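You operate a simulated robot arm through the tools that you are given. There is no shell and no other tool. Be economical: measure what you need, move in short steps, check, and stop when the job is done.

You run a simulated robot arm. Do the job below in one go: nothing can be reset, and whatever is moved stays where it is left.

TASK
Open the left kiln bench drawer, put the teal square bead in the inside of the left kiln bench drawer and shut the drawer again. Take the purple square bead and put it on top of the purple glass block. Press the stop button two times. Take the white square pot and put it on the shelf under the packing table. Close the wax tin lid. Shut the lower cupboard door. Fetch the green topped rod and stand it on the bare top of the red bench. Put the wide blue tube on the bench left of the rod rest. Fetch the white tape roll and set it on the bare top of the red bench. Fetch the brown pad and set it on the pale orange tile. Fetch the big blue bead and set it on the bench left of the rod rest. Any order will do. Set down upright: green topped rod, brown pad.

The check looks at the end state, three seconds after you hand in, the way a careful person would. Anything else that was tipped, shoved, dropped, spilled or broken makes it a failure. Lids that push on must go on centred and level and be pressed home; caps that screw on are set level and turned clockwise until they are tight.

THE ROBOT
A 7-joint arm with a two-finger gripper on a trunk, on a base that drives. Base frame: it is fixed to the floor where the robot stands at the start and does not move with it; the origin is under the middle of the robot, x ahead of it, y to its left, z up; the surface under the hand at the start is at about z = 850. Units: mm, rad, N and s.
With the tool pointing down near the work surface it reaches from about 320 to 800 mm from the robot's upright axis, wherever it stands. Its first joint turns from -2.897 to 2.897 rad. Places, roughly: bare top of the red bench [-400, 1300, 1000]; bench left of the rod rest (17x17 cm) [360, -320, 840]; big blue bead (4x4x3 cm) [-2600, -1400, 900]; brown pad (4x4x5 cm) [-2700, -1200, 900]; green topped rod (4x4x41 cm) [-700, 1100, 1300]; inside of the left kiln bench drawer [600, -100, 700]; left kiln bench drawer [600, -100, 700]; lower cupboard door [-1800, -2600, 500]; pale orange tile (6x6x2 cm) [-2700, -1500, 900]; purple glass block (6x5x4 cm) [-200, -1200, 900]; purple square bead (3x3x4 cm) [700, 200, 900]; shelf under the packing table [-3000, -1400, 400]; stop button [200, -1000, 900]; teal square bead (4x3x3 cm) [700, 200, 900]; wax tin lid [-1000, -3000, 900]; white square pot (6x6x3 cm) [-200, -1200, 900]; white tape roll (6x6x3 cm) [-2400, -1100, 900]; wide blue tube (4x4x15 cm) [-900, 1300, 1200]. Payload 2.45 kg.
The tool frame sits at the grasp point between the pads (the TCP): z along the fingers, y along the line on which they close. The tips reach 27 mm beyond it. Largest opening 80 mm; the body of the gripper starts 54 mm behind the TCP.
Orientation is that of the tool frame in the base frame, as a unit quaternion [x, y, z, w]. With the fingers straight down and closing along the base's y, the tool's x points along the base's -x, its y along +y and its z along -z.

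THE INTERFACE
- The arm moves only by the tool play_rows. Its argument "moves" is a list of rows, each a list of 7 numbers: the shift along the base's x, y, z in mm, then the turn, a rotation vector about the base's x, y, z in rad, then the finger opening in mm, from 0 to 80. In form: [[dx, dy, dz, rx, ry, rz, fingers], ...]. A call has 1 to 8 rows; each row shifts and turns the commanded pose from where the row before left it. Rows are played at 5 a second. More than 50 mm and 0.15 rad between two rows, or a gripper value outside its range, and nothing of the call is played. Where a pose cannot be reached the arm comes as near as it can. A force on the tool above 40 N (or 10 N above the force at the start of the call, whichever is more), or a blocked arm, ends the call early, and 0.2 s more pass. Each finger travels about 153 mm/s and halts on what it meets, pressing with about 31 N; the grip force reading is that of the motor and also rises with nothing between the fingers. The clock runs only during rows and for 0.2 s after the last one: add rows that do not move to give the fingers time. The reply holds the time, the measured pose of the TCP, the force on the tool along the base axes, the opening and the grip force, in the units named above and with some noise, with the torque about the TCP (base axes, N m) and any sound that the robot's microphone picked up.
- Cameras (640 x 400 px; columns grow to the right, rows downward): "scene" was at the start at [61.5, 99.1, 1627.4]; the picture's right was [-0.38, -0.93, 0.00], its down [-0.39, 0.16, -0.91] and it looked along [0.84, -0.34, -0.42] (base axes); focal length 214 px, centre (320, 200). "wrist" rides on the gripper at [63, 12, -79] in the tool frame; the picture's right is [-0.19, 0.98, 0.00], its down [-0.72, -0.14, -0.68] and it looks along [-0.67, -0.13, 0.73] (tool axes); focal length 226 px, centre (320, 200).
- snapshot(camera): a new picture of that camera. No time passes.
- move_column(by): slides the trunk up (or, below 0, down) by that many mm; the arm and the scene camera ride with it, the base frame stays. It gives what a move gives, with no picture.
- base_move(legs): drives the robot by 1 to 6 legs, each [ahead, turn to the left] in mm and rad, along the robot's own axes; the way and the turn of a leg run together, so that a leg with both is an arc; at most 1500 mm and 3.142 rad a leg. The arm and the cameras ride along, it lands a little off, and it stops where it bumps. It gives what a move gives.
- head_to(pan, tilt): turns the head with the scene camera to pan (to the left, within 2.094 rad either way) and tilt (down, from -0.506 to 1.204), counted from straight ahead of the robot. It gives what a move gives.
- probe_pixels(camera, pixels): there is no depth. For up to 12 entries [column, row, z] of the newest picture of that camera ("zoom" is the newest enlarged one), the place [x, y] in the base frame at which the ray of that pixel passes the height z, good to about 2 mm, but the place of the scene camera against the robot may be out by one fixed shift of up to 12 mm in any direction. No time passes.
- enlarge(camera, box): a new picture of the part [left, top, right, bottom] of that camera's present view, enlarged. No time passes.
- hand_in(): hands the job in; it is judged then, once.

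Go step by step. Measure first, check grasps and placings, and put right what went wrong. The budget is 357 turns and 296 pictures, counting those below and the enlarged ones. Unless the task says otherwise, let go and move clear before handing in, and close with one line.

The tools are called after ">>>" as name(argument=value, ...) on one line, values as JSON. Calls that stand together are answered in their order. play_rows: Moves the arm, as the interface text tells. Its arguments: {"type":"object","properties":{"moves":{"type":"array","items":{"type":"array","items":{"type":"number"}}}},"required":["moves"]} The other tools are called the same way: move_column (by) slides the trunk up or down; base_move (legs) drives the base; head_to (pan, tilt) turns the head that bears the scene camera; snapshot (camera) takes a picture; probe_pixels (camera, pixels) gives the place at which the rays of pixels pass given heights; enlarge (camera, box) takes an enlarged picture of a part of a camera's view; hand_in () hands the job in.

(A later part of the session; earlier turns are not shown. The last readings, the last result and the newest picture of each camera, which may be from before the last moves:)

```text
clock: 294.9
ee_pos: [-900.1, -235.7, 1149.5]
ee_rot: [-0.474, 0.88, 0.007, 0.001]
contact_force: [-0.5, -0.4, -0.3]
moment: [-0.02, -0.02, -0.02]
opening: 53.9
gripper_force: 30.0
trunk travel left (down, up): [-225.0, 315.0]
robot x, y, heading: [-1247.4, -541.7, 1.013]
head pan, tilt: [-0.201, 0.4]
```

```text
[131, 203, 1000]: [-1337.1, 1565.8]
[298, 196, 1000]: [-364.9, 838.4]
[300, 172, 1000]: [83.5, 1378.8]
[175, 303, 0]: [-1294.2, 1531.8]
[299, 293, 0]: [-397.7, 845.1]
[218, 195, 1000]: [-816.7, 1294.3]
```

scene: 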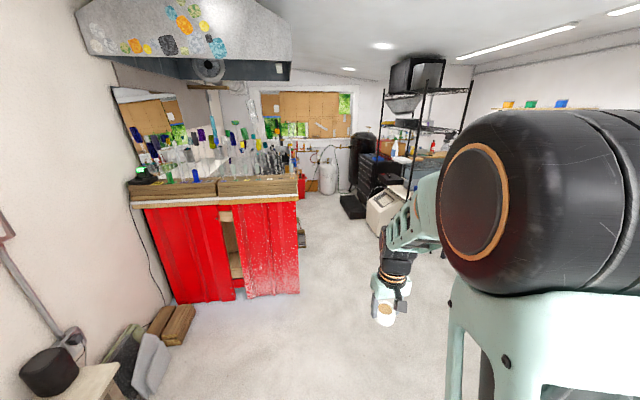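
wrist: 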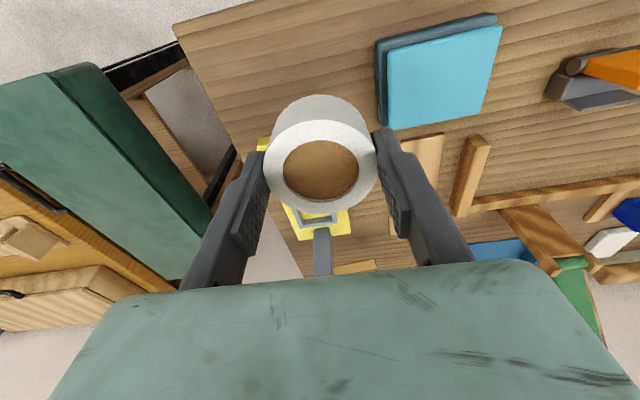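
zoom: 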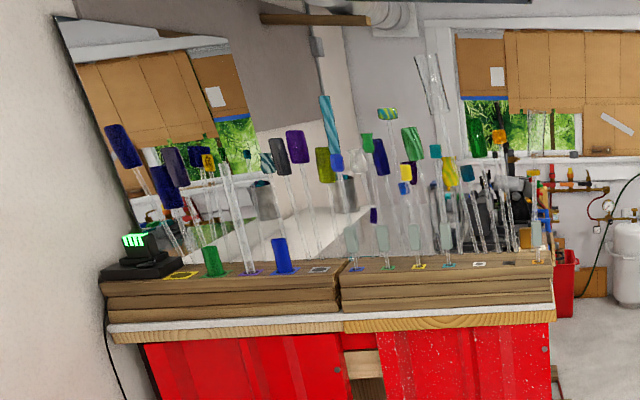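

The red bench runs along the far wall with two stepped rod racks on its front. Raise the trunk and drive closer, slightly left.

>>> move_column(by=315)

>>> base_move(legs=[[0, 0.381], [950, 0], [0, -0.423]])

>>> snapshot(camera="scene")

>>> snapshot(camera="wrist")

```text
clock: 298.0
ee_pos: [-900.4, -235.9, 1463.7]
ee_rot: [-0.475, 0.88, 0.007, 0.0]
contact_force: [0.8, -0.5, -0.5]
moment: [-0.04, -0.02, 0.01]
opening: 54.2
gripper_force: 30.9
trunk travel left (down, up): [-540.0, 0.0]
robot x, y, heading: [-1243.2, -539.0, 1.016]
head pan, tilt: [-0.201, 0.4]
```

```text
clock: 305.4
ee_pos: [-725.7, 676.4, 1463.8]
ee_rot: [-0.456, 0.89, 0.006, 0.001]
contact_force: [-0.5, -0.2, -1.1]
moment: [0.02, 0.0, -0.01]
opening: 53.8
gripper_force: 31.3
trunk travel left (down, up): [-540.0, 0.0]
robot x, y, heading: [-1087.1, 385.2, 0.973]
head pan, tilt: [-0.201, 0.4]
```

```text
126 pictures are left
```

scene: 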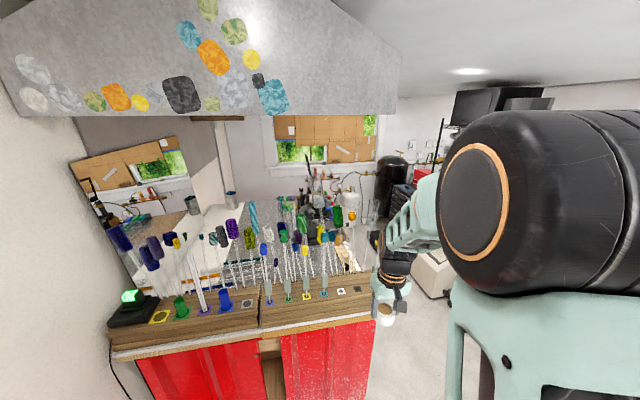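

```text
125 pictures are left
```

wrist: 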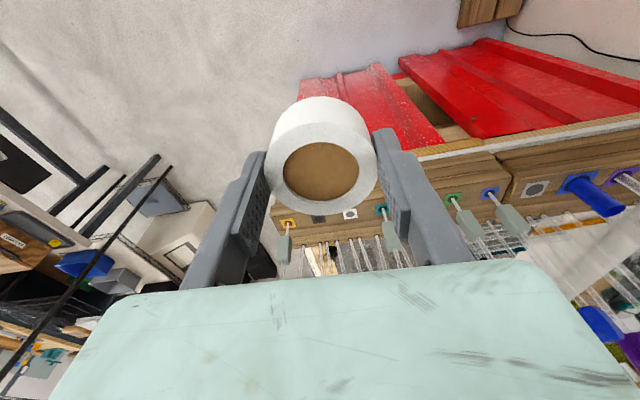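

>>> enlarge(camera="scene", box=[90, 180, 390, 360])

>>> enlarge(camera="scene", box=[240, 190, 370, 310])

```text
2.13 times, centred on (240, 270) of scene
```

zoom: 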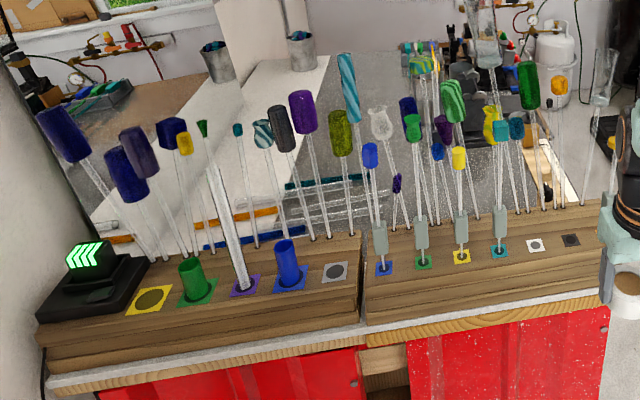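

```text
3.33 times, centred on (305, 250) of scene
```

zoom: 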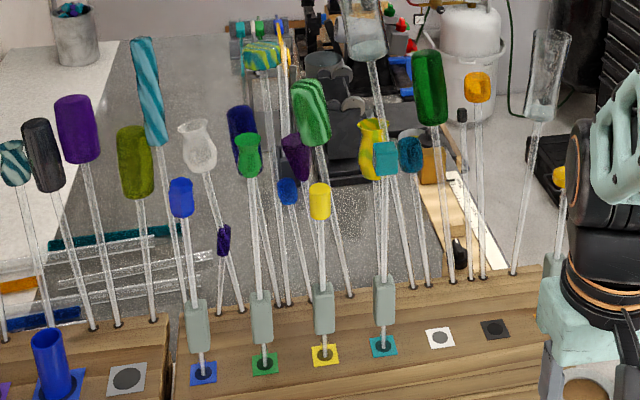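

>>> probe_pixels(camera="zoom", pixels=[[215, 255, 1000], [215, 150, 1000], [400, 250, 1000], [480, 230, 1000], [440, 180, 1000], [60, 240, 1000], [262, 357, 1070], [200, 373, 1070], [320, 355, 1070], [384, 345, 1070], [55, 385, 1070], [250, 140, 1450]])

```text
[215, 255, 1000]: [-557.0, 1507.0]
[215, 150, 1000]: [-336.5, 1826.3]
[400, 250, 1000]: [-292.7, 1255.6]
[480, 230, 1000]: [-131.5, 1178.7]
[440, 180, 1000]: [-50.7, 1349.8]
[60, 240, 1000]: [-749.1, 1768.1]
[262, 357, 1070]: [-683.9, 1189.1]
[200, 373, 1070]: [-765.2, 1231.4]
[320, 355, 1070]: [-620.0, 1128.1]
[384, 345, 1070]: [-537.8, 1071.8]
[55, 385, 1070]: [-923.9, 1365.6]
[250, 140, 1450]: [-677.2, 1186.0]
```

The front row's green-topped rod stands at about (-684,1189) and the blue tube at (-924,1366). The bare metal top lies behind the racks, so I'll go to the bench's right end and look.

>>> base_move(legs=[[0, -1.57], [750, 0], [0, 1.57], [350, 0], [0, 0.5]])

>>> head_to(pan=0.0, tilt=0.6)

>>> snapshot(camera="scene")

>>> snapshot(camera="wrist")

```text
clock: 306.4
ee_pos: [-714.0, 661.6, 1464.8]
ee_rot: [-0.437, 0.9, 0.006, 0.001]
contact_force: [0.4, 0.2, -0.1]
moment: [0.01, -0.02, -0.02]
opening: 53.7
gripper_force: 31.2
trunk travel left (down, up): [-540.0, 0.0]
robot x, y, heading: [-1087.1, 384.5, 0.927]
head pan, tilt: [-0.201, 0.4]
stopped in leg 1: the robot was blocked; the commanded pose is now the measured one
```

```text
clock: 307.2
ee_pos: [-715.5, 661.4, 1465.5]
ee_rot: [-0.437, 0.899, 0.007, 0.0]
contact_force: [0.0, -0.3, -0.6]
moment: [0.02, 0.0, -0.05]
opening: 53.9
gripper_force: 30.7
trunk travel left (down, up): [-540.0, 0.0]
robot x, y, heading: [-1084.2, 382.3, 0.93]
head pan, tilt: [0.0, 0.6]
```

```text
122 pictures are left
```

scene: 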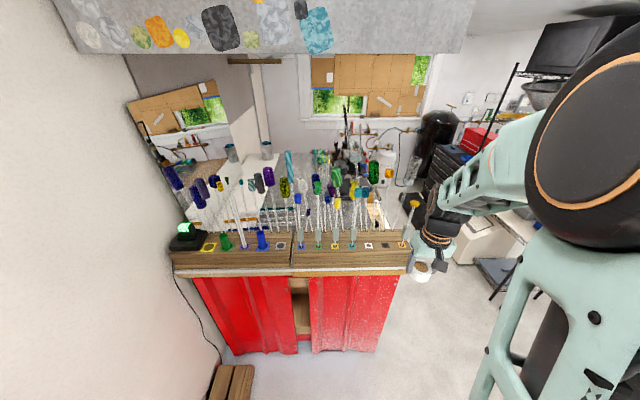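

```text
121 pictures are left
```

wrist: 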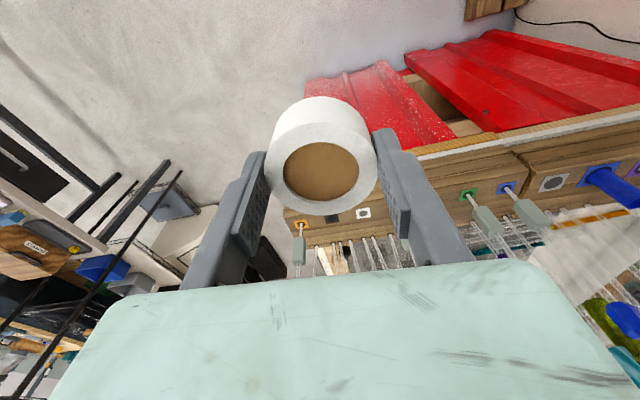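

The turn was blocked (likely by the stool behind me to the left). Move forward a little first, then turn.

>>> base_move(legs=[[160, 0]])

>>> base_move(legs=[[0, -1.53], [750, 0], [0, 1.57]])

>>> snapshot(camera="scene")

```text
clock: 308.6
ee_pos: [-615.7, 792.5, 1463.9]
ee_rot: [-0.436, 0.9, 0.006, -0.001]
contact_force: [0.0, 0.3, -0.6]
moment: [0.0, 0.01, -0.03]
opening: 53.6
gripper_force: 30.9
trunk travel left (down, up): [-540.0, 0.0]
robot x, y, heading: [-985.9, 513.6, 0.926]
head pan, tilt: [0.0, 0.6]
```

```text
clock: 320.5
ee_pos: [-15.6, 345.7, 1464.5]
ee_rot: [-0.441, 0.897, 0.006, 0.001]
contact_force: [0.3, -0.1, -0.2]
moment: [-0.01, -0.03, 0.0]
opening: 53.5
gripper_force: 31.0
trunk travel left (down, up): [-540.0, 0.0]
robot x, y, heading: [-385.7, 68.3, 0.946]
head pan, tilt: [0.0, 0.6]
```

```text
120 pictures are left
```

scene: 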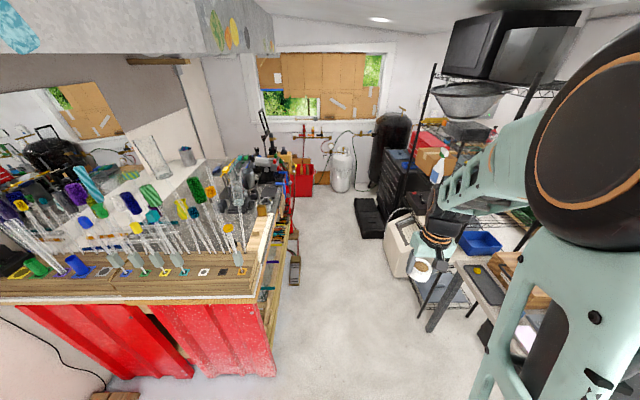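

>>> probe_pixels(camera="scene", pixels=[[387, 270, 0], [430, 332, 0], [365, 238, 0], [275, 372, 0], [300, 280, 0], [290, 240, 0], [272, 215, 1000], [235, 300, 1000]])

>>> enlarge(camera="scene", box=[100, 130, 320, 310])

```text
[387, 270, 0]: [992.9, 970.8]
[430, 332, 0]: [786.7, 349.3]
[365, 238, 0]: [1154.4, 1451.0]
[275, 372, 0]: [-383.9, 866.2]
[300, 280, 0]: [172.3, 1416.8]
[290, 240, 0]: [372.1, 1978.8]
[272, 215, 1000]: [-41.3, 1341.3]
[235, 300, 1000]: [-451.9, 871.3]
```

```text
2.22 times, centred on (210, 220) of scene
```

zoom: 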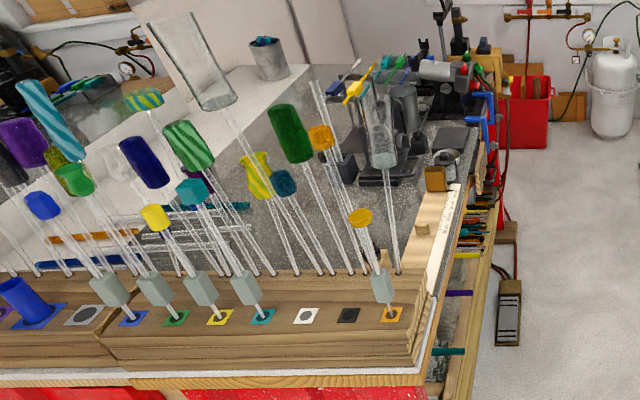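

The bare metal top lies behind the racks, reachable from the clear right side. Drive there and face it.

>>> base_move(legs=[[0, -0.1], [950, 0], [0, 1.694]])

>>> snapshot(camera="scene")

>>> snapshot(camera="wrist")

```text
clock: 330.3
ee_pos: [-54.8, 1127.5, 1463.0]
ee_rot: [0.954, -0.3, -0.005, 0.004]
contact_force: [-0.8, 0.4, -0.2]
moment: [-0.01, 0.01, 0.0]
opening: 53.8
gripper_force: 31.2
trunk travel left (down, up): [-540.0, 0.0]
robot x, y, heading: [241.0, 771.8, 2.561]
head pan, tilt: [0.0, 0.6]
```

```text
118 pictures are left
```

scene: 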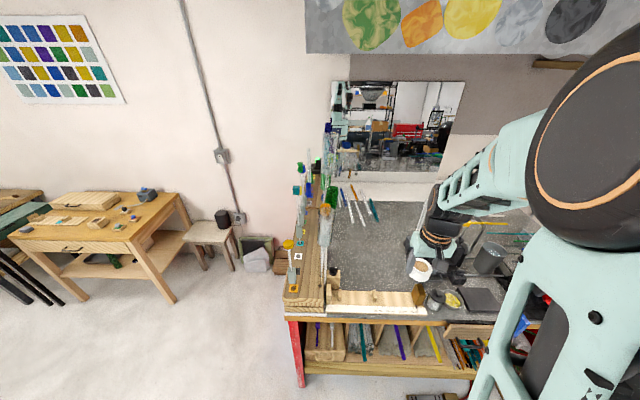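

```text
117 pictures are left
```

wrist: 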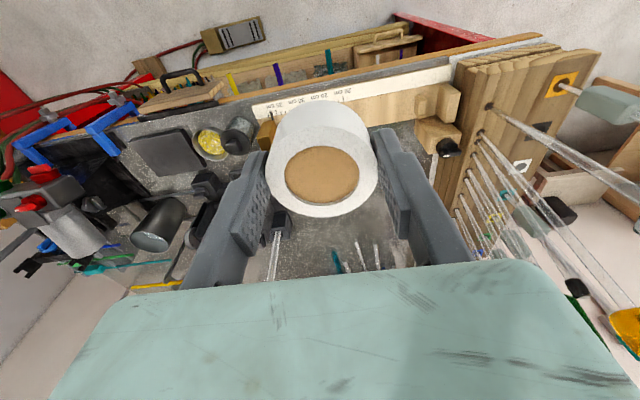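

>>> enlarge(camera="scene", box=[270, 160, 530, 330])

>>> probe_pixels(camera="zoom", pixels=[[165, 230, 1000], [270, 230, 1000], [165, 130, 1000], [270, 130, 1000], [340, 200, 1000], [135, 310, 1000], [390, 310, 1000], [165, 300, 1020], [340, 270, 1000], [225, 215, 1000]])

```text
2.35 times, centred on (400, 245) of scene
```

zoom: 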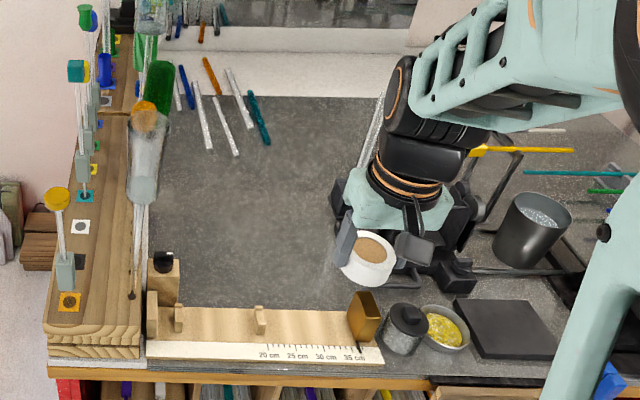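

```text
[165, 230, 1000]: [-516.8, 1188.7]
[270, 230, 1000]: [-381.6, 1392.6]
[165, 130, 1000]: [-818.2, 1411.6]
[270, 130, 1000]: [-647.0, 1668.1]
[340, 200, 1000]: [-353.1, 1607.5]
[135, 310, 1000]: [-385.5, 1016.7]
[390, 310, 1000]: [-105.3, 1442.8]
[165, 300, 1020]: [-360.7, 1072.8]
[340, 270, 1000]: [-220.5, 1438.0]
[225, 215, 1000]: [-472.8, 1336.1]
```

The bare grey metal area spans about n -940…-1200, u -700…-950. Drive a bit closer, lower the trunk and bring the tape over (-314,1294).

>>> base_move(legs=[[80, 0]])

>>> move_column(by=-165)

>>> snapshot(camera="wrist")

```text
clock: 331.3
ee_pos: [-111.8, 1167.8, 1466.8]
ee_rot: [0.954, -0.3, -0.005, 0.005]
contact_force: [0.5, -0.6, -0.1]
moment: [0.01, 0.0, 0.03]
opening: 53.6
gripper_force: 30.6
trunk travel left (down, up): [-540.0, 0.0]
robot x, y, heading: [177.9, 812.9, 2.559]
head pan, tilt: [0.0, 0.6]
```

```text
clock: 333.2
ee_pos: [-116.0, 1169.8, 1299.9]
ee_rot: [0.954, -0.3, -0.005, 0.003]
contact_force: [0.1, -0.4, 0.3]
moment: [0.01, -0.01, -0.02]
opening: 53.7
gripper_force: 31.3
trunk travel left (down, up): [-375.0, 165.0]
robot x, y, heading: [178.3, 816.6, 2.562]
head pan, tilt: [0.0, 0.6]
```

```text
115 pictures are left
```

wrist: 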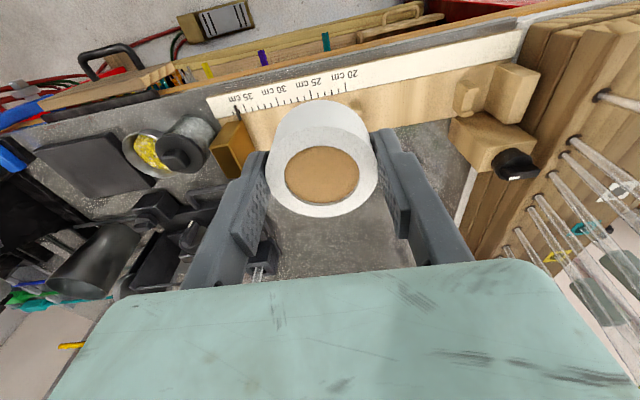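

>>> probe_pixels(camera="wrist", pixels=[[262, 250, 1050], [250, 240, 1000], [215, 200, 1050], [400, 180, 1000], [450, 200, 1000], [300, 215, 1000], [380, 230, 1000], [235, 135, 1030], [500, 130, 1030]])

>>> enlarge(camera="scene", box=[300, 170, 500, 320])

```text
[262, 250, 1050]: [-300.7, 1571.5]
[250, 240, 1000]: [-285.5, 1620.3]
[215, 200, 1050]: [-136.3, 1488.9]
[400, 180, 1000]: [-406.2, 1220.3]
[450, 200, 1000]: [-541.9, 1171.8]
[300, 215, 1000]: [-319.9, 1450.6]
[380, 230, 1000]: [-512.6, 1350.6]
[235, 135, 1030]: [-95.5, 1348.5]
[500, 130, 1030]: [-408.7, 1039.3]
```

```text
2.67 times, centred on (400, 245) of scene
```

zoom: 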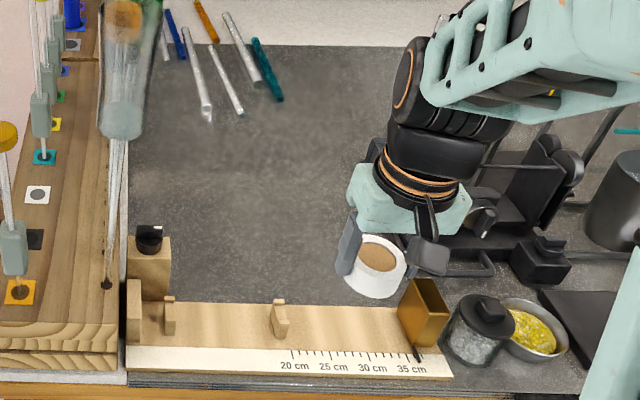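

Torch parts are 230 mm away from the target. Move over it and descend.

>>> play_rows(moves=[[-40, 25, 0, 0, 0, 0, 40], [-40, 25, 0, 0, 0, 0, 40], [-40, 25, 0, 0, 0, 0, 40], [-40, 25, 0, 0, 0, 0, 40], [-38, 24, 0, 0, 0, 0, 40], [0, 0, -45, 0, 0, 0, 40], [0, 0, -45, 0, 0, 0, 40], [0, 0, -45, 0, 0, 0, 40]])

>>> play_rows(moves=[[0, 0, -45, 0, 0, 0, 40], [0, 0, -30, 0, 0, 0, 40], [0, 0, 0, 0, 0, 0, 40]])

>>> snapshot(camera="wrist")

```text
clock: 335.0
ee_pos: [-313.7, 1293.4, 1164.1]
ee_rot: [0.954, -0.3, -0.004, 0.004]
contact_force: [-0.8, 0.0, -0.4]
moment: [0.0, 0.02, -0.02]
opening: 53.7
gripper_force: 30.7
trunk travel left (down, up): [-375.0, 165.0]
robot x, y, heading: [177.9, 816.2, 2.553]
head pan, tilt: [0.0, 0.6]
```

```text
clock: 335.8
ee_pos: [-314.2, 1293.9, 1088.6]
ee_rot: [0.954, -0.3, -0.005, 0.004]
contact_force: [-0.3, -1.0, -0.8]
moment: [0.01, -0.04, 0.01]
opening: 53.8
gripper_force: 30.5
trunk travel left (down, up): [-375.0, 165.0]
robot x, y, heading: [180.8, 813.6, 2.557]
head pan, tilt: [0.0, 0.6]
```

```text
113 pictures are left
```

wrist: 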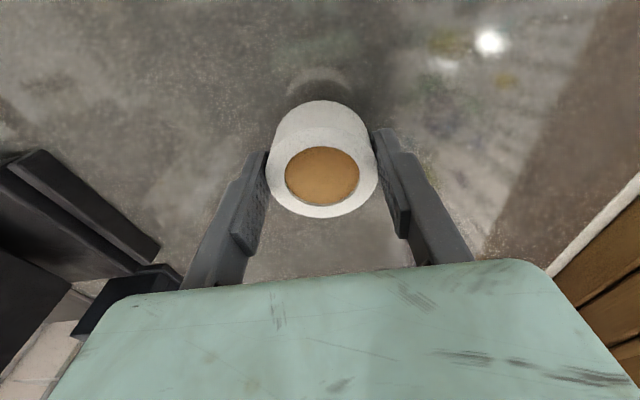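

Free bare metal beneath. Lower in small steps to contact.

>>> play_rows(moves=[[0, 0, -15, 0, 0, 0, 40], [0, 0, -10, 0, 0, 0, 40], [0, 0, -8, 0, 0, 0, 40], [0, 0, -5, 0, 0, 0, 40], [0, 0, -4, 0, 0, 0, 40], [0, 0, -4, 0, 0, 0, 40], [0, 0, -4, 0, 0, 0, 40], [0, 0, -4, 0, 0, 0, 40]])

```text
clock: 336.7
ee_pos: [-314.3, 1295.1, 1061.7]
ee_rot: [0.953, -0.302, -0.008, 0.001]
contact_force: [2.4, -3.3, 10.5]
moment: [0.17, -0.3, -0.18]
opening: 53.6
gripper_force: 31.5
trunk travel left (down, up): [-375.0, 165.0]
robot x, y, heading: [176.2, 815.6, 2.553]
head pan, tilt: [0.0, 0.6]
stopped in row 4: the force on the tool passed its limit at 48 N (the readings are from after the stop); the commanded pose is now the measured one
```

>>> play_rows(moves=[[0, 0, 3, 0, 0, 0, 55], [0, 0, 0, 0, 0, 0, 76], [0, 0, 0, 0, 0, 0, 76], [0, 0, 20, 0, 0, 0, 76], [0, 0, 45, 0, 0, 0, 76], [0, 0, 45, 0, 0, 0, 76], [0, 0, 45, 0, 0, 0, 76], [0, 0, 45, 0, 0, 0, 76]])

>>> snapshot(camera="wrist")

```text
clock: 338.5
ee_pos: [-313.5, 1295.2, 1264.3]
ee_rot: [0.954, -0.3, -0.006, 0.0]
contact_force: [0.8, -0.1, -0.2]
moment: [0.02, 0.0, -0.01]
opening: 75.9
gripper_force: 0.0
trunk travel left (down, up): [-375.0, 165.0]
robot x, y, heading: [178.7, 815.8, 2.555]
head pan, tilt: [0.0, 0.6]
```

```text
112 pictures are left
```

wrist: 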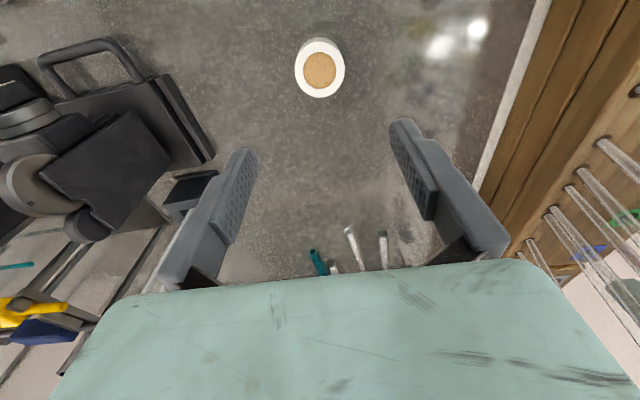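

Tape is on the bare top. Retract and drive round to the bench front for the rod.

>>> play_rows(moves=[[40, -26, 10, 0, 0, 0, 60], [40, -27, 10, 0, 0, 0, 40], [40, -27, 10, 0, 0, 0, 40], [40, -27, 0, 0, 0, 0, 40], [40, -27, 0, 0, 0, 0, 40], [20, -14, 0, 0, 0, 0, 40]])

>>> base_move(legs=[[-90, 0], [0, 1.57], [880, 0], [0, -1.57], [860, 0], [0, -1.57]])

>>> snapshot(camera="scene")

```text
clock: 339.9
ee_pos: [-93.1, 1147.0, 1291.6]
ee_rot: [0.954, -0.3, -0.006, 0.001]
contact_force: [-0.2, 0.1, 0.3]
moment: [-0.01, 0.01, -0.01]
opening: 40.0
gripper_force: 0.0
trunk travel left (down, up): [-375.0, 165.0]
robot x, y, heading: [179.0, 810.5, 2.56]
head pan, tilt: [0.0, 0.6]
```

```text
clock: 361.1
ee_pos: [-603.6, 788.2, 1292.1]
ee_rot: [-0.464, 0.886, 0.006, 0.004]
contact_force: [0.7, -0.2, -0.4]
moment: [-0.01, -0.01, 0.0]
opening: 40.0
gripper_force: 0.1
trunk travel left (down, up): [-375.0, 165.0]
robot x, y, heading: [-937.5, 512.8, 0.991]
head pan, tilt: [0.0, 0.6]
```

```text
111 pictures are left
```

scene: 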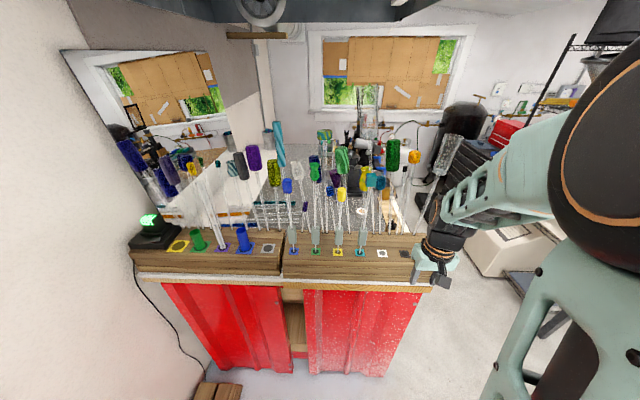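

>>> enlarge(camera="scene", box=[250, 140, 390, 270])

>>> probe_pixels(camera="zoom", pixels=[[303, 340, 1080], [303, 340, 1095], [300, 100, 1400], [300, 100, 1440], [300, 100, 1480], [300, 70, 1480], [160, 340, 1080], [415, 345, 1080], [300, 290, 1120]])

```text
3.08 times, centred on (320, 205) of scene
```

zoom: 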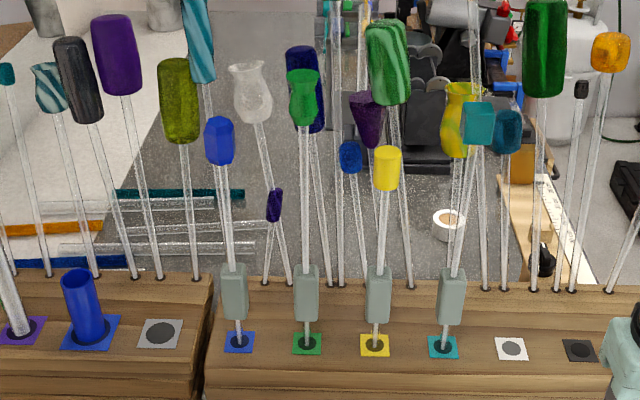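

```text
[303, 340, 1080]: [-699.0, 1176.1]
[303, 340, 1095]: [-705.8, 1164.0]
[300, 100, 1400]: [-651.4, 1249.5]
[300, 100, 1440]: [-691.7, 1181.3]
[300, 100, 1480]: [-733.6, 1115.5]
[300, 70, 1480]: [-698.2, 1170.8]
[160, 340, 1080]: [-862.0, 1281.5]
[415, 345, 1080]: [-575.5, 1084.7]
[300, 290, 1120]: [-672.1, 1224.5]
```

The rod stands at about (-699,1176), its grey grip at z≈1130–1205. I'll tilt the hand (1.05 rad) and approach the grip from the front.

>>> play_rows(moves=[[-15, 20, 0, 0.124, -0.085, 0, 60], [-15, 20, 0, 0.124, -0.085, 0, 60], [-15, 20, 0, 0.124, -0.085, 0, 60], [-15, 20, 0, 0.124, -0.085, 0, 60], [-15, 20, -10, 0.124, -0.085, 0, 60], [-15, 20, -10, 0.124, -0.085, 0, 60], [-15, 20, -10, 0.124, -0.085, 0, 60], [0, 0, 0, 0, 0, 0, 60]])

>>> snapshot(camera="wrist")

```text
clock: 362.9
ee_pos: [-688.3, 956.5, 1261.5]
ee_rot: [-0.402, 0.762, 0.241, 0.446]
contact_force: [-0.1, -0.5, -0.5]
moment: [0.02, 0.01, -0.04]
opening: 59.9
gripper_force: 0.1
out of reach, approached as far as the arm can: row 4, 5, 6, 7
trunk travel left (down, up): [-375.0, 165.0]
robot x, y, heading: [-936.0, 512.8, 0.993]
head pan, tilt: [0.0, 0.6]
```

```text
109 pictures are left
```

wrist: 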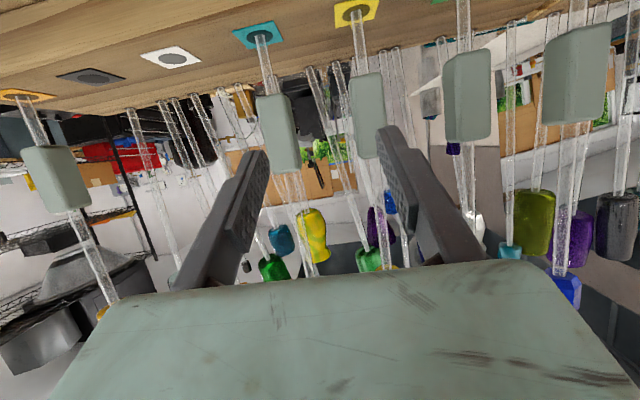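

>>> probe_pixels(camera="wrist", pixels=[[467, 95, 1165], [467, 95, 1150], [467, 95, 1180], [466, 50, 1130], [466, 140, 1200], [365, 115, 1165], [575, 75, 1165]])

>>> enlarge(camera="wrist", box=[320, 0, 640, 200])

```text
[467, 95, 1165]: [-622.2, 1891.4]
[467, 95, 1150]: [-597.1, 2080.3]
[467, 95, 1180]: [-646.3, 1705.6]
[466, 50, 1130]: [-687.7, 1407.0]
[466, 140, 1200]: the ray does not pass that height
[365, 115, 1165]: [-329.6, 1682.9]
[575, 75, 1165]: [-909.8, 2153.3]
```

```text
2.00 times, centred on (480, 100) of wrist
```

zoom: 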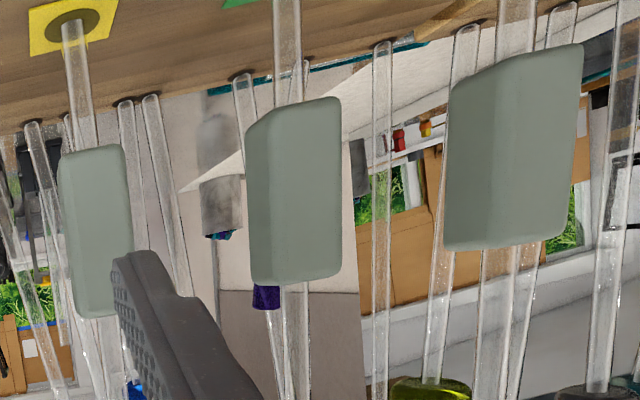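

>>> probe_pixels(camera="wrist", pixels=[[355, 12, 1080], [355, 12, 1100], [355, 12, 1120], [258, 36, 1080], [258, 36, 1100], [258, 36, 1120], [168, 57, 1100]])

>>> enlarge(camera="scene", box=[290, 220, 400, 270])

>>> probe_pixels(camera="zoom", pixels=[[320, 200, 1080]])

```text
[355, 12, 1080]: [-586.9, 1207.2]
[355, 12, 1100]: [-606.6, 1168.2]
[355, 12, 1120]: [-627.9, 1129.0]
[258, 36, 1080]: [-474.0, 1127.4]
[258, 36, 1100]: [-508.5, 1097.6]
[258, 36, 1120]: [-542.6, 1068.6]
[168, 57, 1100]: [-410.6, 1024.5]
```

```text
5.82 times, centred on (345, 245) of scene
```

zoom: 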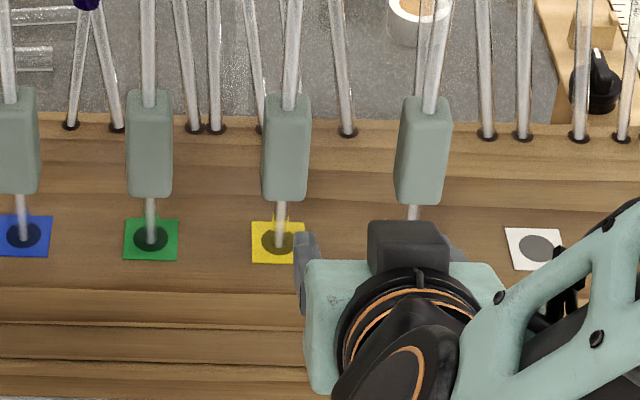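

```text
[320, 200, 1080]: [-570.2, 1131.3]
```

>>> probe_pixels(camera="zoom", pixels=[[277, 241, 1080], [277, 241, 1100], [277, 241, 1120], [277, 241, 1140], [150, 239, 1120], [150, 239, 1140], [539, 248, 1120], [150, 143, 1180], [150, 143, 1220]])

>>> probe_pixels(camera="wrist", pixels=[[355, 12, 1130], [355, 12, 1140], [168, 57, 1120], [168, 57, 1130]])

```text
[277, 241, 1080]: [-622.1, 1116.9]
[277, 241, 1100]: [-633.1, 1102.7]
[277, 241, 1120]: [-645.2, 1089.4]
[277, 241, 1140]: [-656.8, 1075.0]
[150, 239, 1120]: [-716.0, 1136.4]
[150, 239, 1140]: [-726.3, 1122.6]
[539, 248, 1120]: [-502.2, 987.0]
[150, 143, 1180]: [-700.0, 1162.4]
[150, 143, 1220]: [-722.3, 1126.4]
```

```text
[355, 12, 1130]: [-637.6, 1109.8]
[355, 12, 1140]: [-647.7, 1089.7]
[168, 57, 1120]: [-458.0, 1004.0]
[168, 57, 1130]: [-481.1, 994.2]
```

Rack top is really near z 1145; the green rod's grip centre triangulates to (-726,1133,1220). Move to a pre-grasp 90 mm short.

>>> play_rows(moves=[[-28, 37, 0, 0, 0, 0, 60], [-28, 37, 0, 0, 0, 0, 60], [-26, 37, 0, 0, 0, 0, 60], [0, 0, 0, 0, 0, 0, 60]])

>>> snapshot(camera="wrist")

>>> enlarge(camera="scene", box=[240, 150, 400, 280])

```text
clock: 363.9
ee_pos: [-768.6, 1066.6, 1261.2]
ee_rot: [-0.401, 0.763, 0.241, 0.446]
contact_force: [0.1, 0.0, -0.3]
moment: [-0.02, -0.02, 0.02]
opening: 60.2
gripper_force: 0.1
trunk travel left (down, up): [-375.0, 165.0]
robot x, y, heading: [-935.2, 516.3, 0.986]
head pan, tilt: [0.0, 0.6]
```

```text
106 pictures are left
```

wrist: 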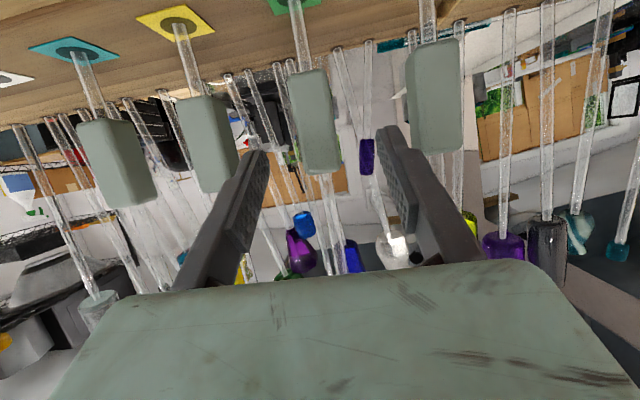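

```text
3.08 times, centred on (320, 215) of scene
```

zoom: 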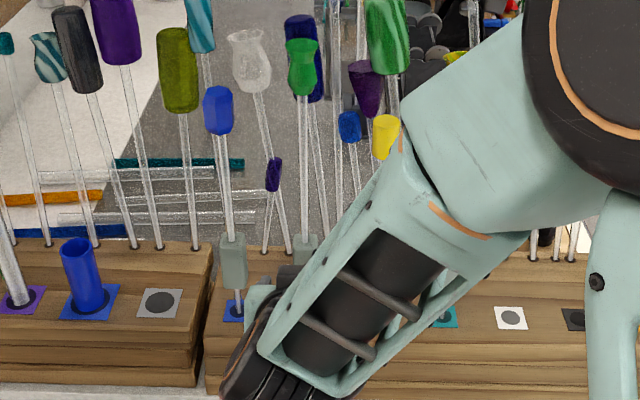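

>>> probe_pixels(camera="wrist", pixels=[[313, 121, 1215], [313, 121, 1220], [313, 121, 1225], [295, 4, 1145], [313, 121, 1230]])

```text
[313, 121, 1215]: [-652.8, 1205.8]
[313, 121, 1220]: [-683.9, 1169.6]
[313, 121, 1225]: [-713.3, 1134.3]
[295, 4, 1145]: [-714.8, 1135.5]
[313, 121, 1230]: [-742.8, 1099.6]
```

Refined: rod at (-715,1135), grip centre z 1225. Advance along the tool axis and close.

>>> play_rows(moves=[[18, 15, -9, 0, 0, 0, 60], [12, 18, -10, 0, 0, 0, 60], [12, 18, -10, 0, 0, 0, 60], [11.6, 17.4, -10, 0, 0, 0, 60], [0, 0, 0, 0, 0, 0, 60]])

>>> snapshot(camera="wrist")

```text
clock: 365.1
ee_pos: [-714.9, 1137.8, 1222.9]
ee_rot: [-0.402, 0.762, 0.241, 0.446]
contact_force: [-0.1, 0.6, 0.2]
moment: [0.0, -0.02, -0.02]
opening: 59.9
gripper_force: 0.1
trunk travel left (down, up): [-375.0, 165.0]
robot x, y, heading: [-939.9, 515.3, 0.989]
head pan, tilt: [0.0, 0.6]
```

```text
104 pictures are left
```

wrist: 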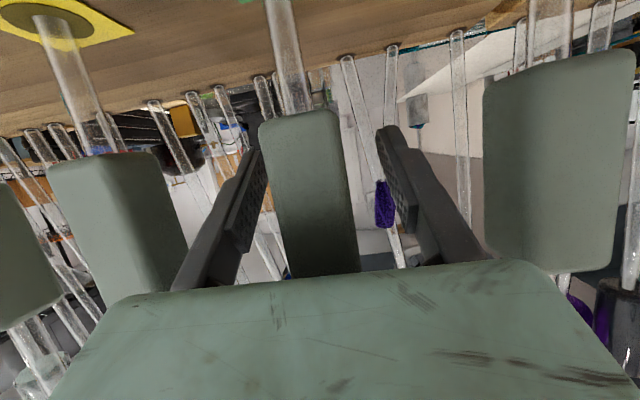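

The grip sits about 9 mm off centre toward the left finger; shift before closing.

>>> play_rows(moves=[[4, -2.8, 0, 0, 0, 0, 60], [3.4, -2.3, 0, 0, 0, 0, 60], [0, 0, 0, 0, 0, 0, 60]])

>>> enlarge(camera="wrist", box=[160, 80, 480, 280])

```text
clock: 365.9
ee_pos: [-708.1, 1131.2, 1221.9]
ee_rot: [-0.4, 0.763, 0.24, 0.447]
contact_force: [-0.1, -0.2, -0.3]
moment: [0.0, -0.01, 0.03]
opening: 59.8
gripper_force: 0.1
trunk travel left (down, up): [-375.0, 165.0]
robot x, y, heading: [-936.8, 516.9, 0.99]
head pan, tilt: [0.0, 0.6]
```

```text
2.00 times, centred on (320, 180) of wrist
```

zoom: 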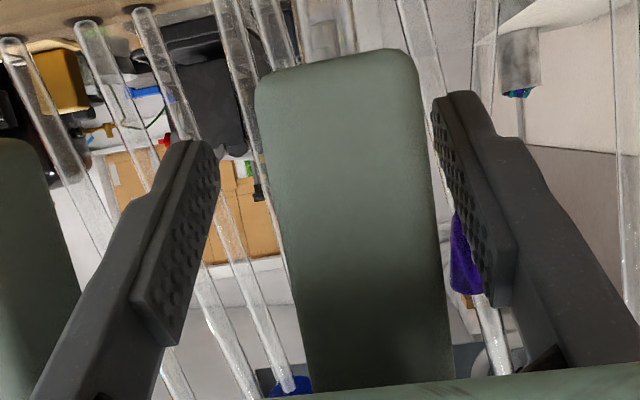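

>>> play_rows(moves=[[-2.9, 2, 0, 0, 0, 0, 60], [0, 0, 0, 0, 0, 0, 50], [0, 0, 0, 0, 0, 0, 20], [0, 0, 0, 0, 0, 0, 15], [0, 0, 0, 0, 0, 0, 15]])

>>> enlarge(camera="wrist", box=[160, 80, 480, 280])

```text
clock: 367.1
ee_pos: [-710.0, 1134.4, 1221.6]
ee_rot: [-0.401, 0.763, 0.241, 0.447]
contact_force: [-2.1, 1.1, -0.6]
moment: [0.13, 0.16, 0.01]
opening: 27.4
gripper_force: 31.0
trunk travel left (down, up): [-375.0, 165.0]
robot x, y, heading: [-933.8, 509.6, 0.991]
head pan, tilt: [0.0, 0.6]
```

```text
2.00 times, centred on (320, 180) of wrist
```

zoom: 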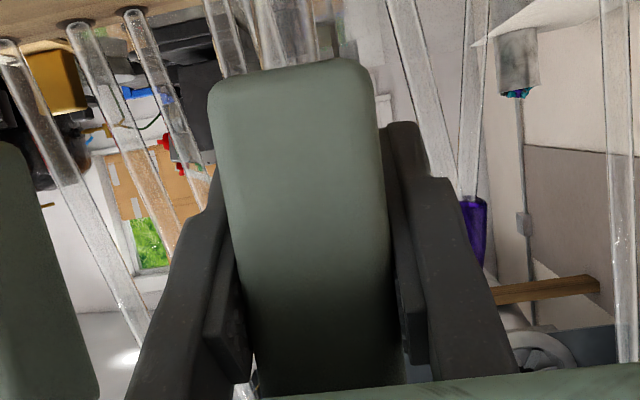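

Gripped at 27 mm with little side force. Lift straight up.

>>> play_rows(moves=[[0, 0, 10, 0, 0, 0, 15], [0, 0, 15, 0, 0, 0, 15], [0, 0, 20, 0, 0, 0, 15], [0, 0, 20, 0, 0, 0, 15], [0, 0, 20, 0, 0, 0, 15], [0, 0, 20, 0, 0, 0, 15]])

>>> snapshot(camera="scene")

>>> snapshot(camera="wrist")

```text
clock: 368.5
ee_pos: [-711.2, 1132.9, 1326.5]
ee_rot: [-0.401, 0.763, 0.241, 0.447]
contact_force: [-0.8, 0.1, -0.8]
moment: [0.03, 0.02, -0.01]
opening: 27.2
gripper_force: 30.3
trunk travel left (down, up): [-375.0, 165.0]
robot x, y, heading: [-934.8, 517.2, 0.99]
head pan, tilt: [0.0, 0.6]
```

```text
101 pictures are left
```

scene: 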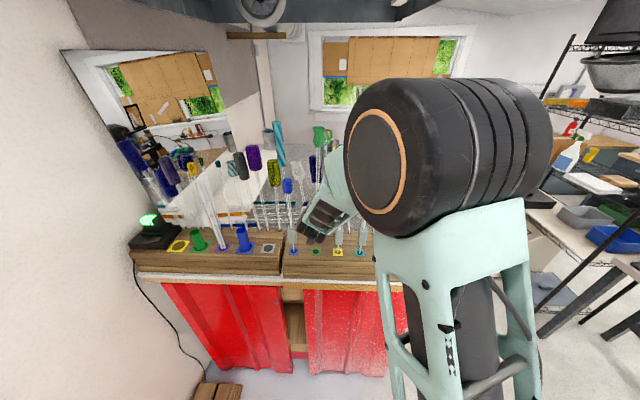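

```text
100 pictures are left
```

wrist: 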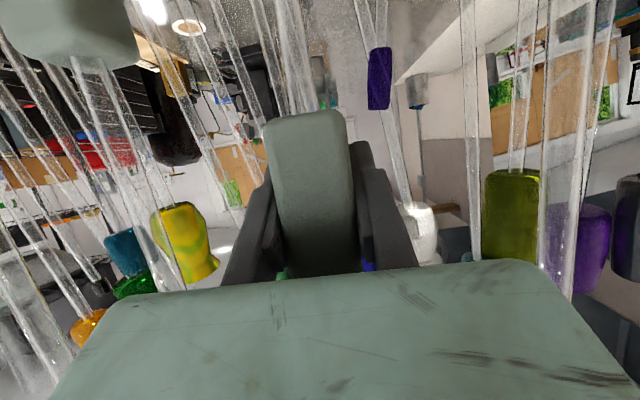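

Rod lifted clear of its hole. Retract from the rack, then drive round to the bench's right side.

>>> play_rows(moves=[[-17, -25, 5, 0, 0, 0, 15], [-17, -25, 5, 0, 0, 0, 15], [-17, -25, 5, 0, 0, 0, 15], [-17, -25, 5, 0, 0, 0, 15], [-14, -20, 5, 0, 0, 0, 15], [0, 0, 0, 0, 0, 0, 15]])

>>> base_move(legs=[[0, -1.57], [830, 0], [0, 1.57]])

>>> snapshot(camera="scene")

```text
clock: 369.9
ee_pos: [-788.7, 1013.1, 1341.9]
ee_rot: [-0.404, 0.767, 0.232, 0.442]
contact_force: [0.7, 0.8, -1.5]
moment: [0.04, -0.01, 0.04]
opening: 27.0
gripper_force: 31.5
trunk travel left (down, up): [-375.0, 165.0]
robot x, y, heading: [-935.2, 514.5, 0.992]
head pan, tilt: [0.0, 0.6]
```

```text
clock: 382.1
ee_pos: [-118.4, 587.1, 1347.7]
ee_rot: [-0.415, 0.758, 0.244, 0.44]
contact_force: [-0.3, -0.2, -0.8]
moment: [0.01, -0.01, 0.0]
opening: 27.3
gripper_force: 30.9
trunk travel left (down, up): [-375.0, 165.0]
robot x, y, heading: [-247.2, 86.5, 1.023]
head pan, tilt: [0.0, 0.6]
```

```text
99 pictures are left
```

scene: 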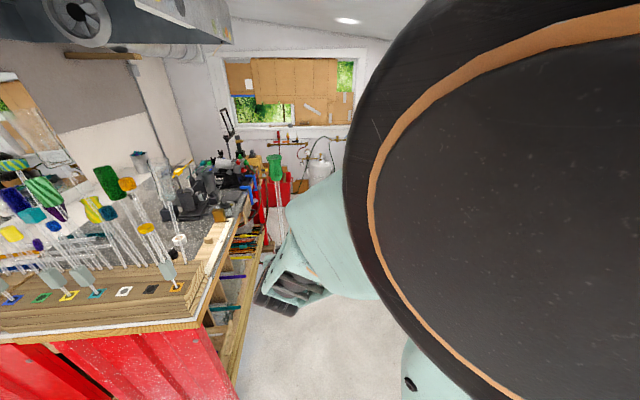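

>>> base_move(legs=[[0, -0.1], [860, 0], [0, 1.618]])

>>> snapshot(camera="scene")

>>> snapshot(camera="wrist")

```text
clock: 391.1
ee_pos: [-234.8, 921.5, 1343.6]
ee_rot: [0.823, -0.271, -0.475, -0.155]
contact_force: [0.4, 0.3, -1.4]
moment: [0.01, 0.02, 0.03]
opening: 27.4
gripper_force: 31.2
trunk travel left (down, up): [-375.0, 165.0]
robot x, y, heading: [262.2, 758.5, 2.522]
head pan, tilt: [0.0, 0.6]
```

```text
98 pictures are left
```

scene: 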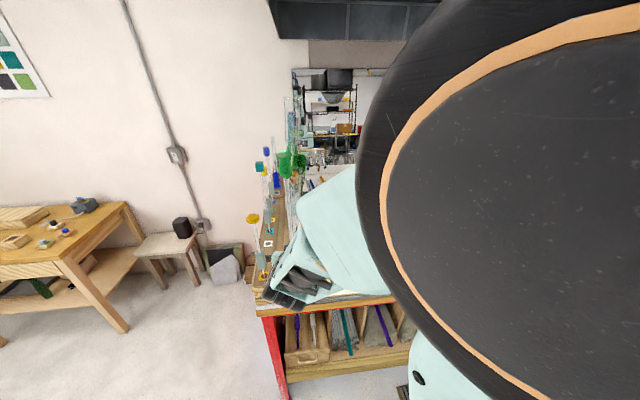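

```text
97 pictures are left
```

wrist: 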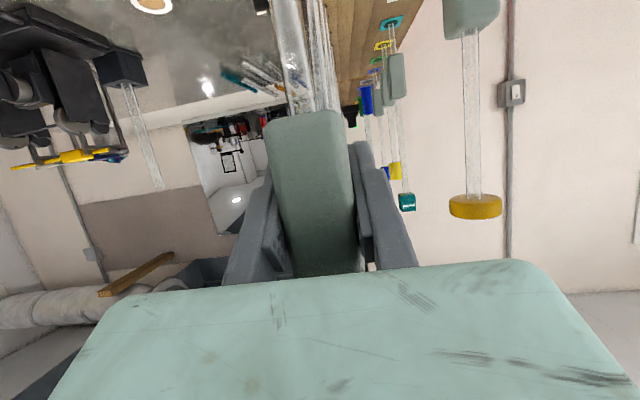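

Rod upright in hand. Shift right, then forward over the bare top.

>>> play_rows(moves=[[23, 34, 0, 0, 0, 0, 15], [23, 34, 0, 0, 0, 0, 15], [23, 34, 0, 0, 0, 0, 15], [24, 34, 0, 0, 0, 0, 15], [0, 0, 0, 0, 0, 0, 15]])

>>> base_move(legs=[[100, 0.02]])

>>> snapshot(camera="wrist")

```text
clock: 392.3
ee_pos: [-140.3, 1056.0, 1342.1]
ee_rot: [0.822, -0.271, -0.476, -0.155]
contact_force: [0.7, 0.0, -0.6]
moment: [0.02, -0.01, -0.01]
opening: 27.4
gripper_force: 31.3
trunk travel left (down, up): [-375.0, 165.0]
robot x, y, heading: [257.9, 756.8, 2.522]
head pan, tilt: [0.0, 0.6]
```

```text
clock: 393.5
ee_pos: [-228.5, 1106.5, 1340.8]
ee_rot: [0.825, -0.264, -0.476, -0.151]
contact_force: [0.5, 0.9, -1.6]
moment: [0.01, -0.02, 0.01]
opening: 27.2
gripper_force: 31.1
trunk travel left (down, up): [-375.0, 165.0]
robot x, y, heading: [178.6, 814.1, 2.546]
head pan, tilt: [0.0, 0.6]
```

```text
96 pictures are left
```

wrist: 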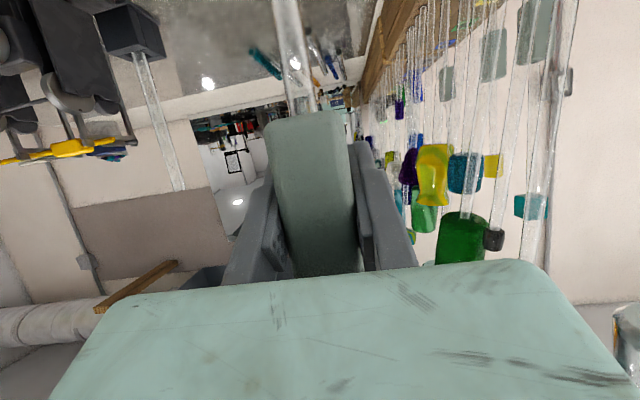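

Back-row rods are about 140 mm away laterally. Move forward and start down.

>>> play_rows(moves=[[-32, 24, 0, 0, 0, 0, 15], [-32, 24, 0, 0, 0, 0, 15], [-32, 24, 0, 0, 0, 0, 15], [-33, 24, 0, 0, 0, 0, 15], [0, 0, -30, 0, 0, 0, 15], [0, 0, -40, 0, 0, 0, 15], [0, 0, -40, 0, 0, 0, 15], [0, 0, -30, 0, 0, 0, 15]])

>>> snapshot(camera="wrist")

>>> snapshot(camera="scene")

```text
clock: 395.3
ee_pos: [-356.9, 1200.5, 1200.0]
ee_rot: [0.825, -0.264, -0.476, -0.151]
contact_force: [-0.5, 0.3, -1.1]
moment: [-0.02, 0.03, 0.01]
opening: 27.2
gripper_force: 30.9
trunk travel left (down, up): [-375.0, 165.0]
robot x, y, heading: [176.8, 810.8, 2.543]
head pan, tilt: [0.0, 0.6]
```

```text
95 pictures are left
```

wrist: 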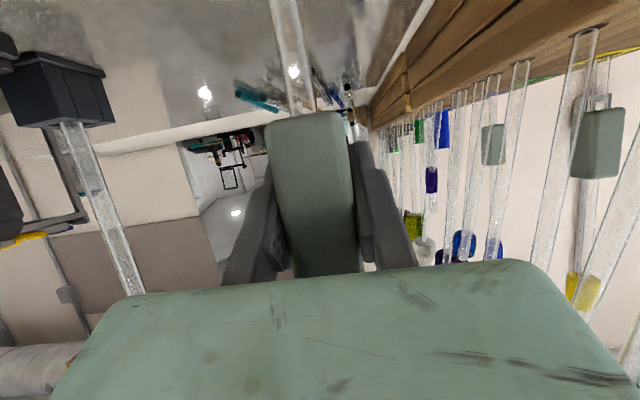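

```text
94 pictures are left
```

scene: 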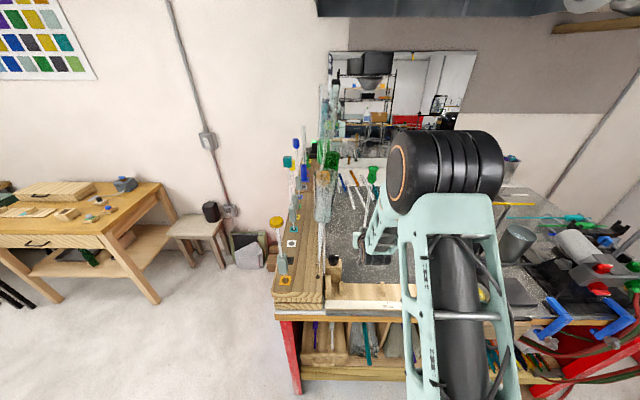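

>>> play_rows(moves=[[0, 0, -15, 0, 0, 0, 15], [0, 0, -12, 0, 0, 0, 15], [0, 0, -6, 0, 0, 0, 15], [0, 0, 0, 0, 0, 0, 15]])

>>> play_rows(moves=[[0, 0, -3, 0, 0, 0, 15], [0, 0, -3, 0, 0, 0, 15]])

>>> play_rows(moves=[[0, 0, -3, 0, 0, 0, 15], [0, 0, -2, 0, 0, 0, 15]])

>>> play_rows(moves=[[0, 0, -2, 0, 0, 0, 15], [0, 0, -2, 0, 0, 0, 15]])

```text
clock: 396.3
ee_pos: [-355.4, 1200.5, 1168.7]
ee_rot: [0.825, -0.264, -0.476, -0.151]
contact_force: [0.7, 0.1, -1.3]
moment: [-0.03, -0.01, 0.01]
opening: 27.2
gripper_force: 31.3
trunk travel left (down, up): [-375.0, 165.0]
robot x, y, heading: [181.8, 813.2, 2.546]
head pan, tilt: [0.0, 0.6]
```

```text
clock: 396.9
ee_pos: [-356.8, 1200.6, 1162.8]
ee_rot: [0.825, -0.264, -0.477, -0.152]
contact_force: [0.2, 0.3, -1.8]
moment: [0.02, 0.02, -0.01]
opening: 27.4
gripper_force: 30.7
trunk travel left (down, up): [-375.0, 165.0]
robot x, y, heading: [176.7, 813.9, 2.544]
head pan, tilt: [0.0, 0.6]
```

```text
clock: 397.5
ee_pos: [-357.4, 1202.1, 1158.7]
ee_rot: [0.825, -0.264, -0.476, -0.152]
contact_force: [-0.1, 0.4, -1.2]
moment: [0.0, -0.01, 0.01]
opening: 27.4
gripper_force: 30.8
trunk travel left (down, up): [-375.0, 165.0]
robot x, y, heading: [175.2, 814.2, 2.542]
head pan, tilt: [0.0, 0.6]
```

```text
clock: 398.1
ee_pos: [-356.3, 1200.1, 1158.0]
ee_rot: [0.823, -0.264, -0.479, -0.154]
contact_force: [1.0, -0.2, 24.4]
moment: [-0.29, -0.44, -0.01]
opening: 27.0
gripper_force: 31.4
trunk travel left (down, up): [-375.0, 165.0]
robot x, y, heading: [181.3, 815.8, 2.542]
head pan, tilt: [0.0, 0.6]
```

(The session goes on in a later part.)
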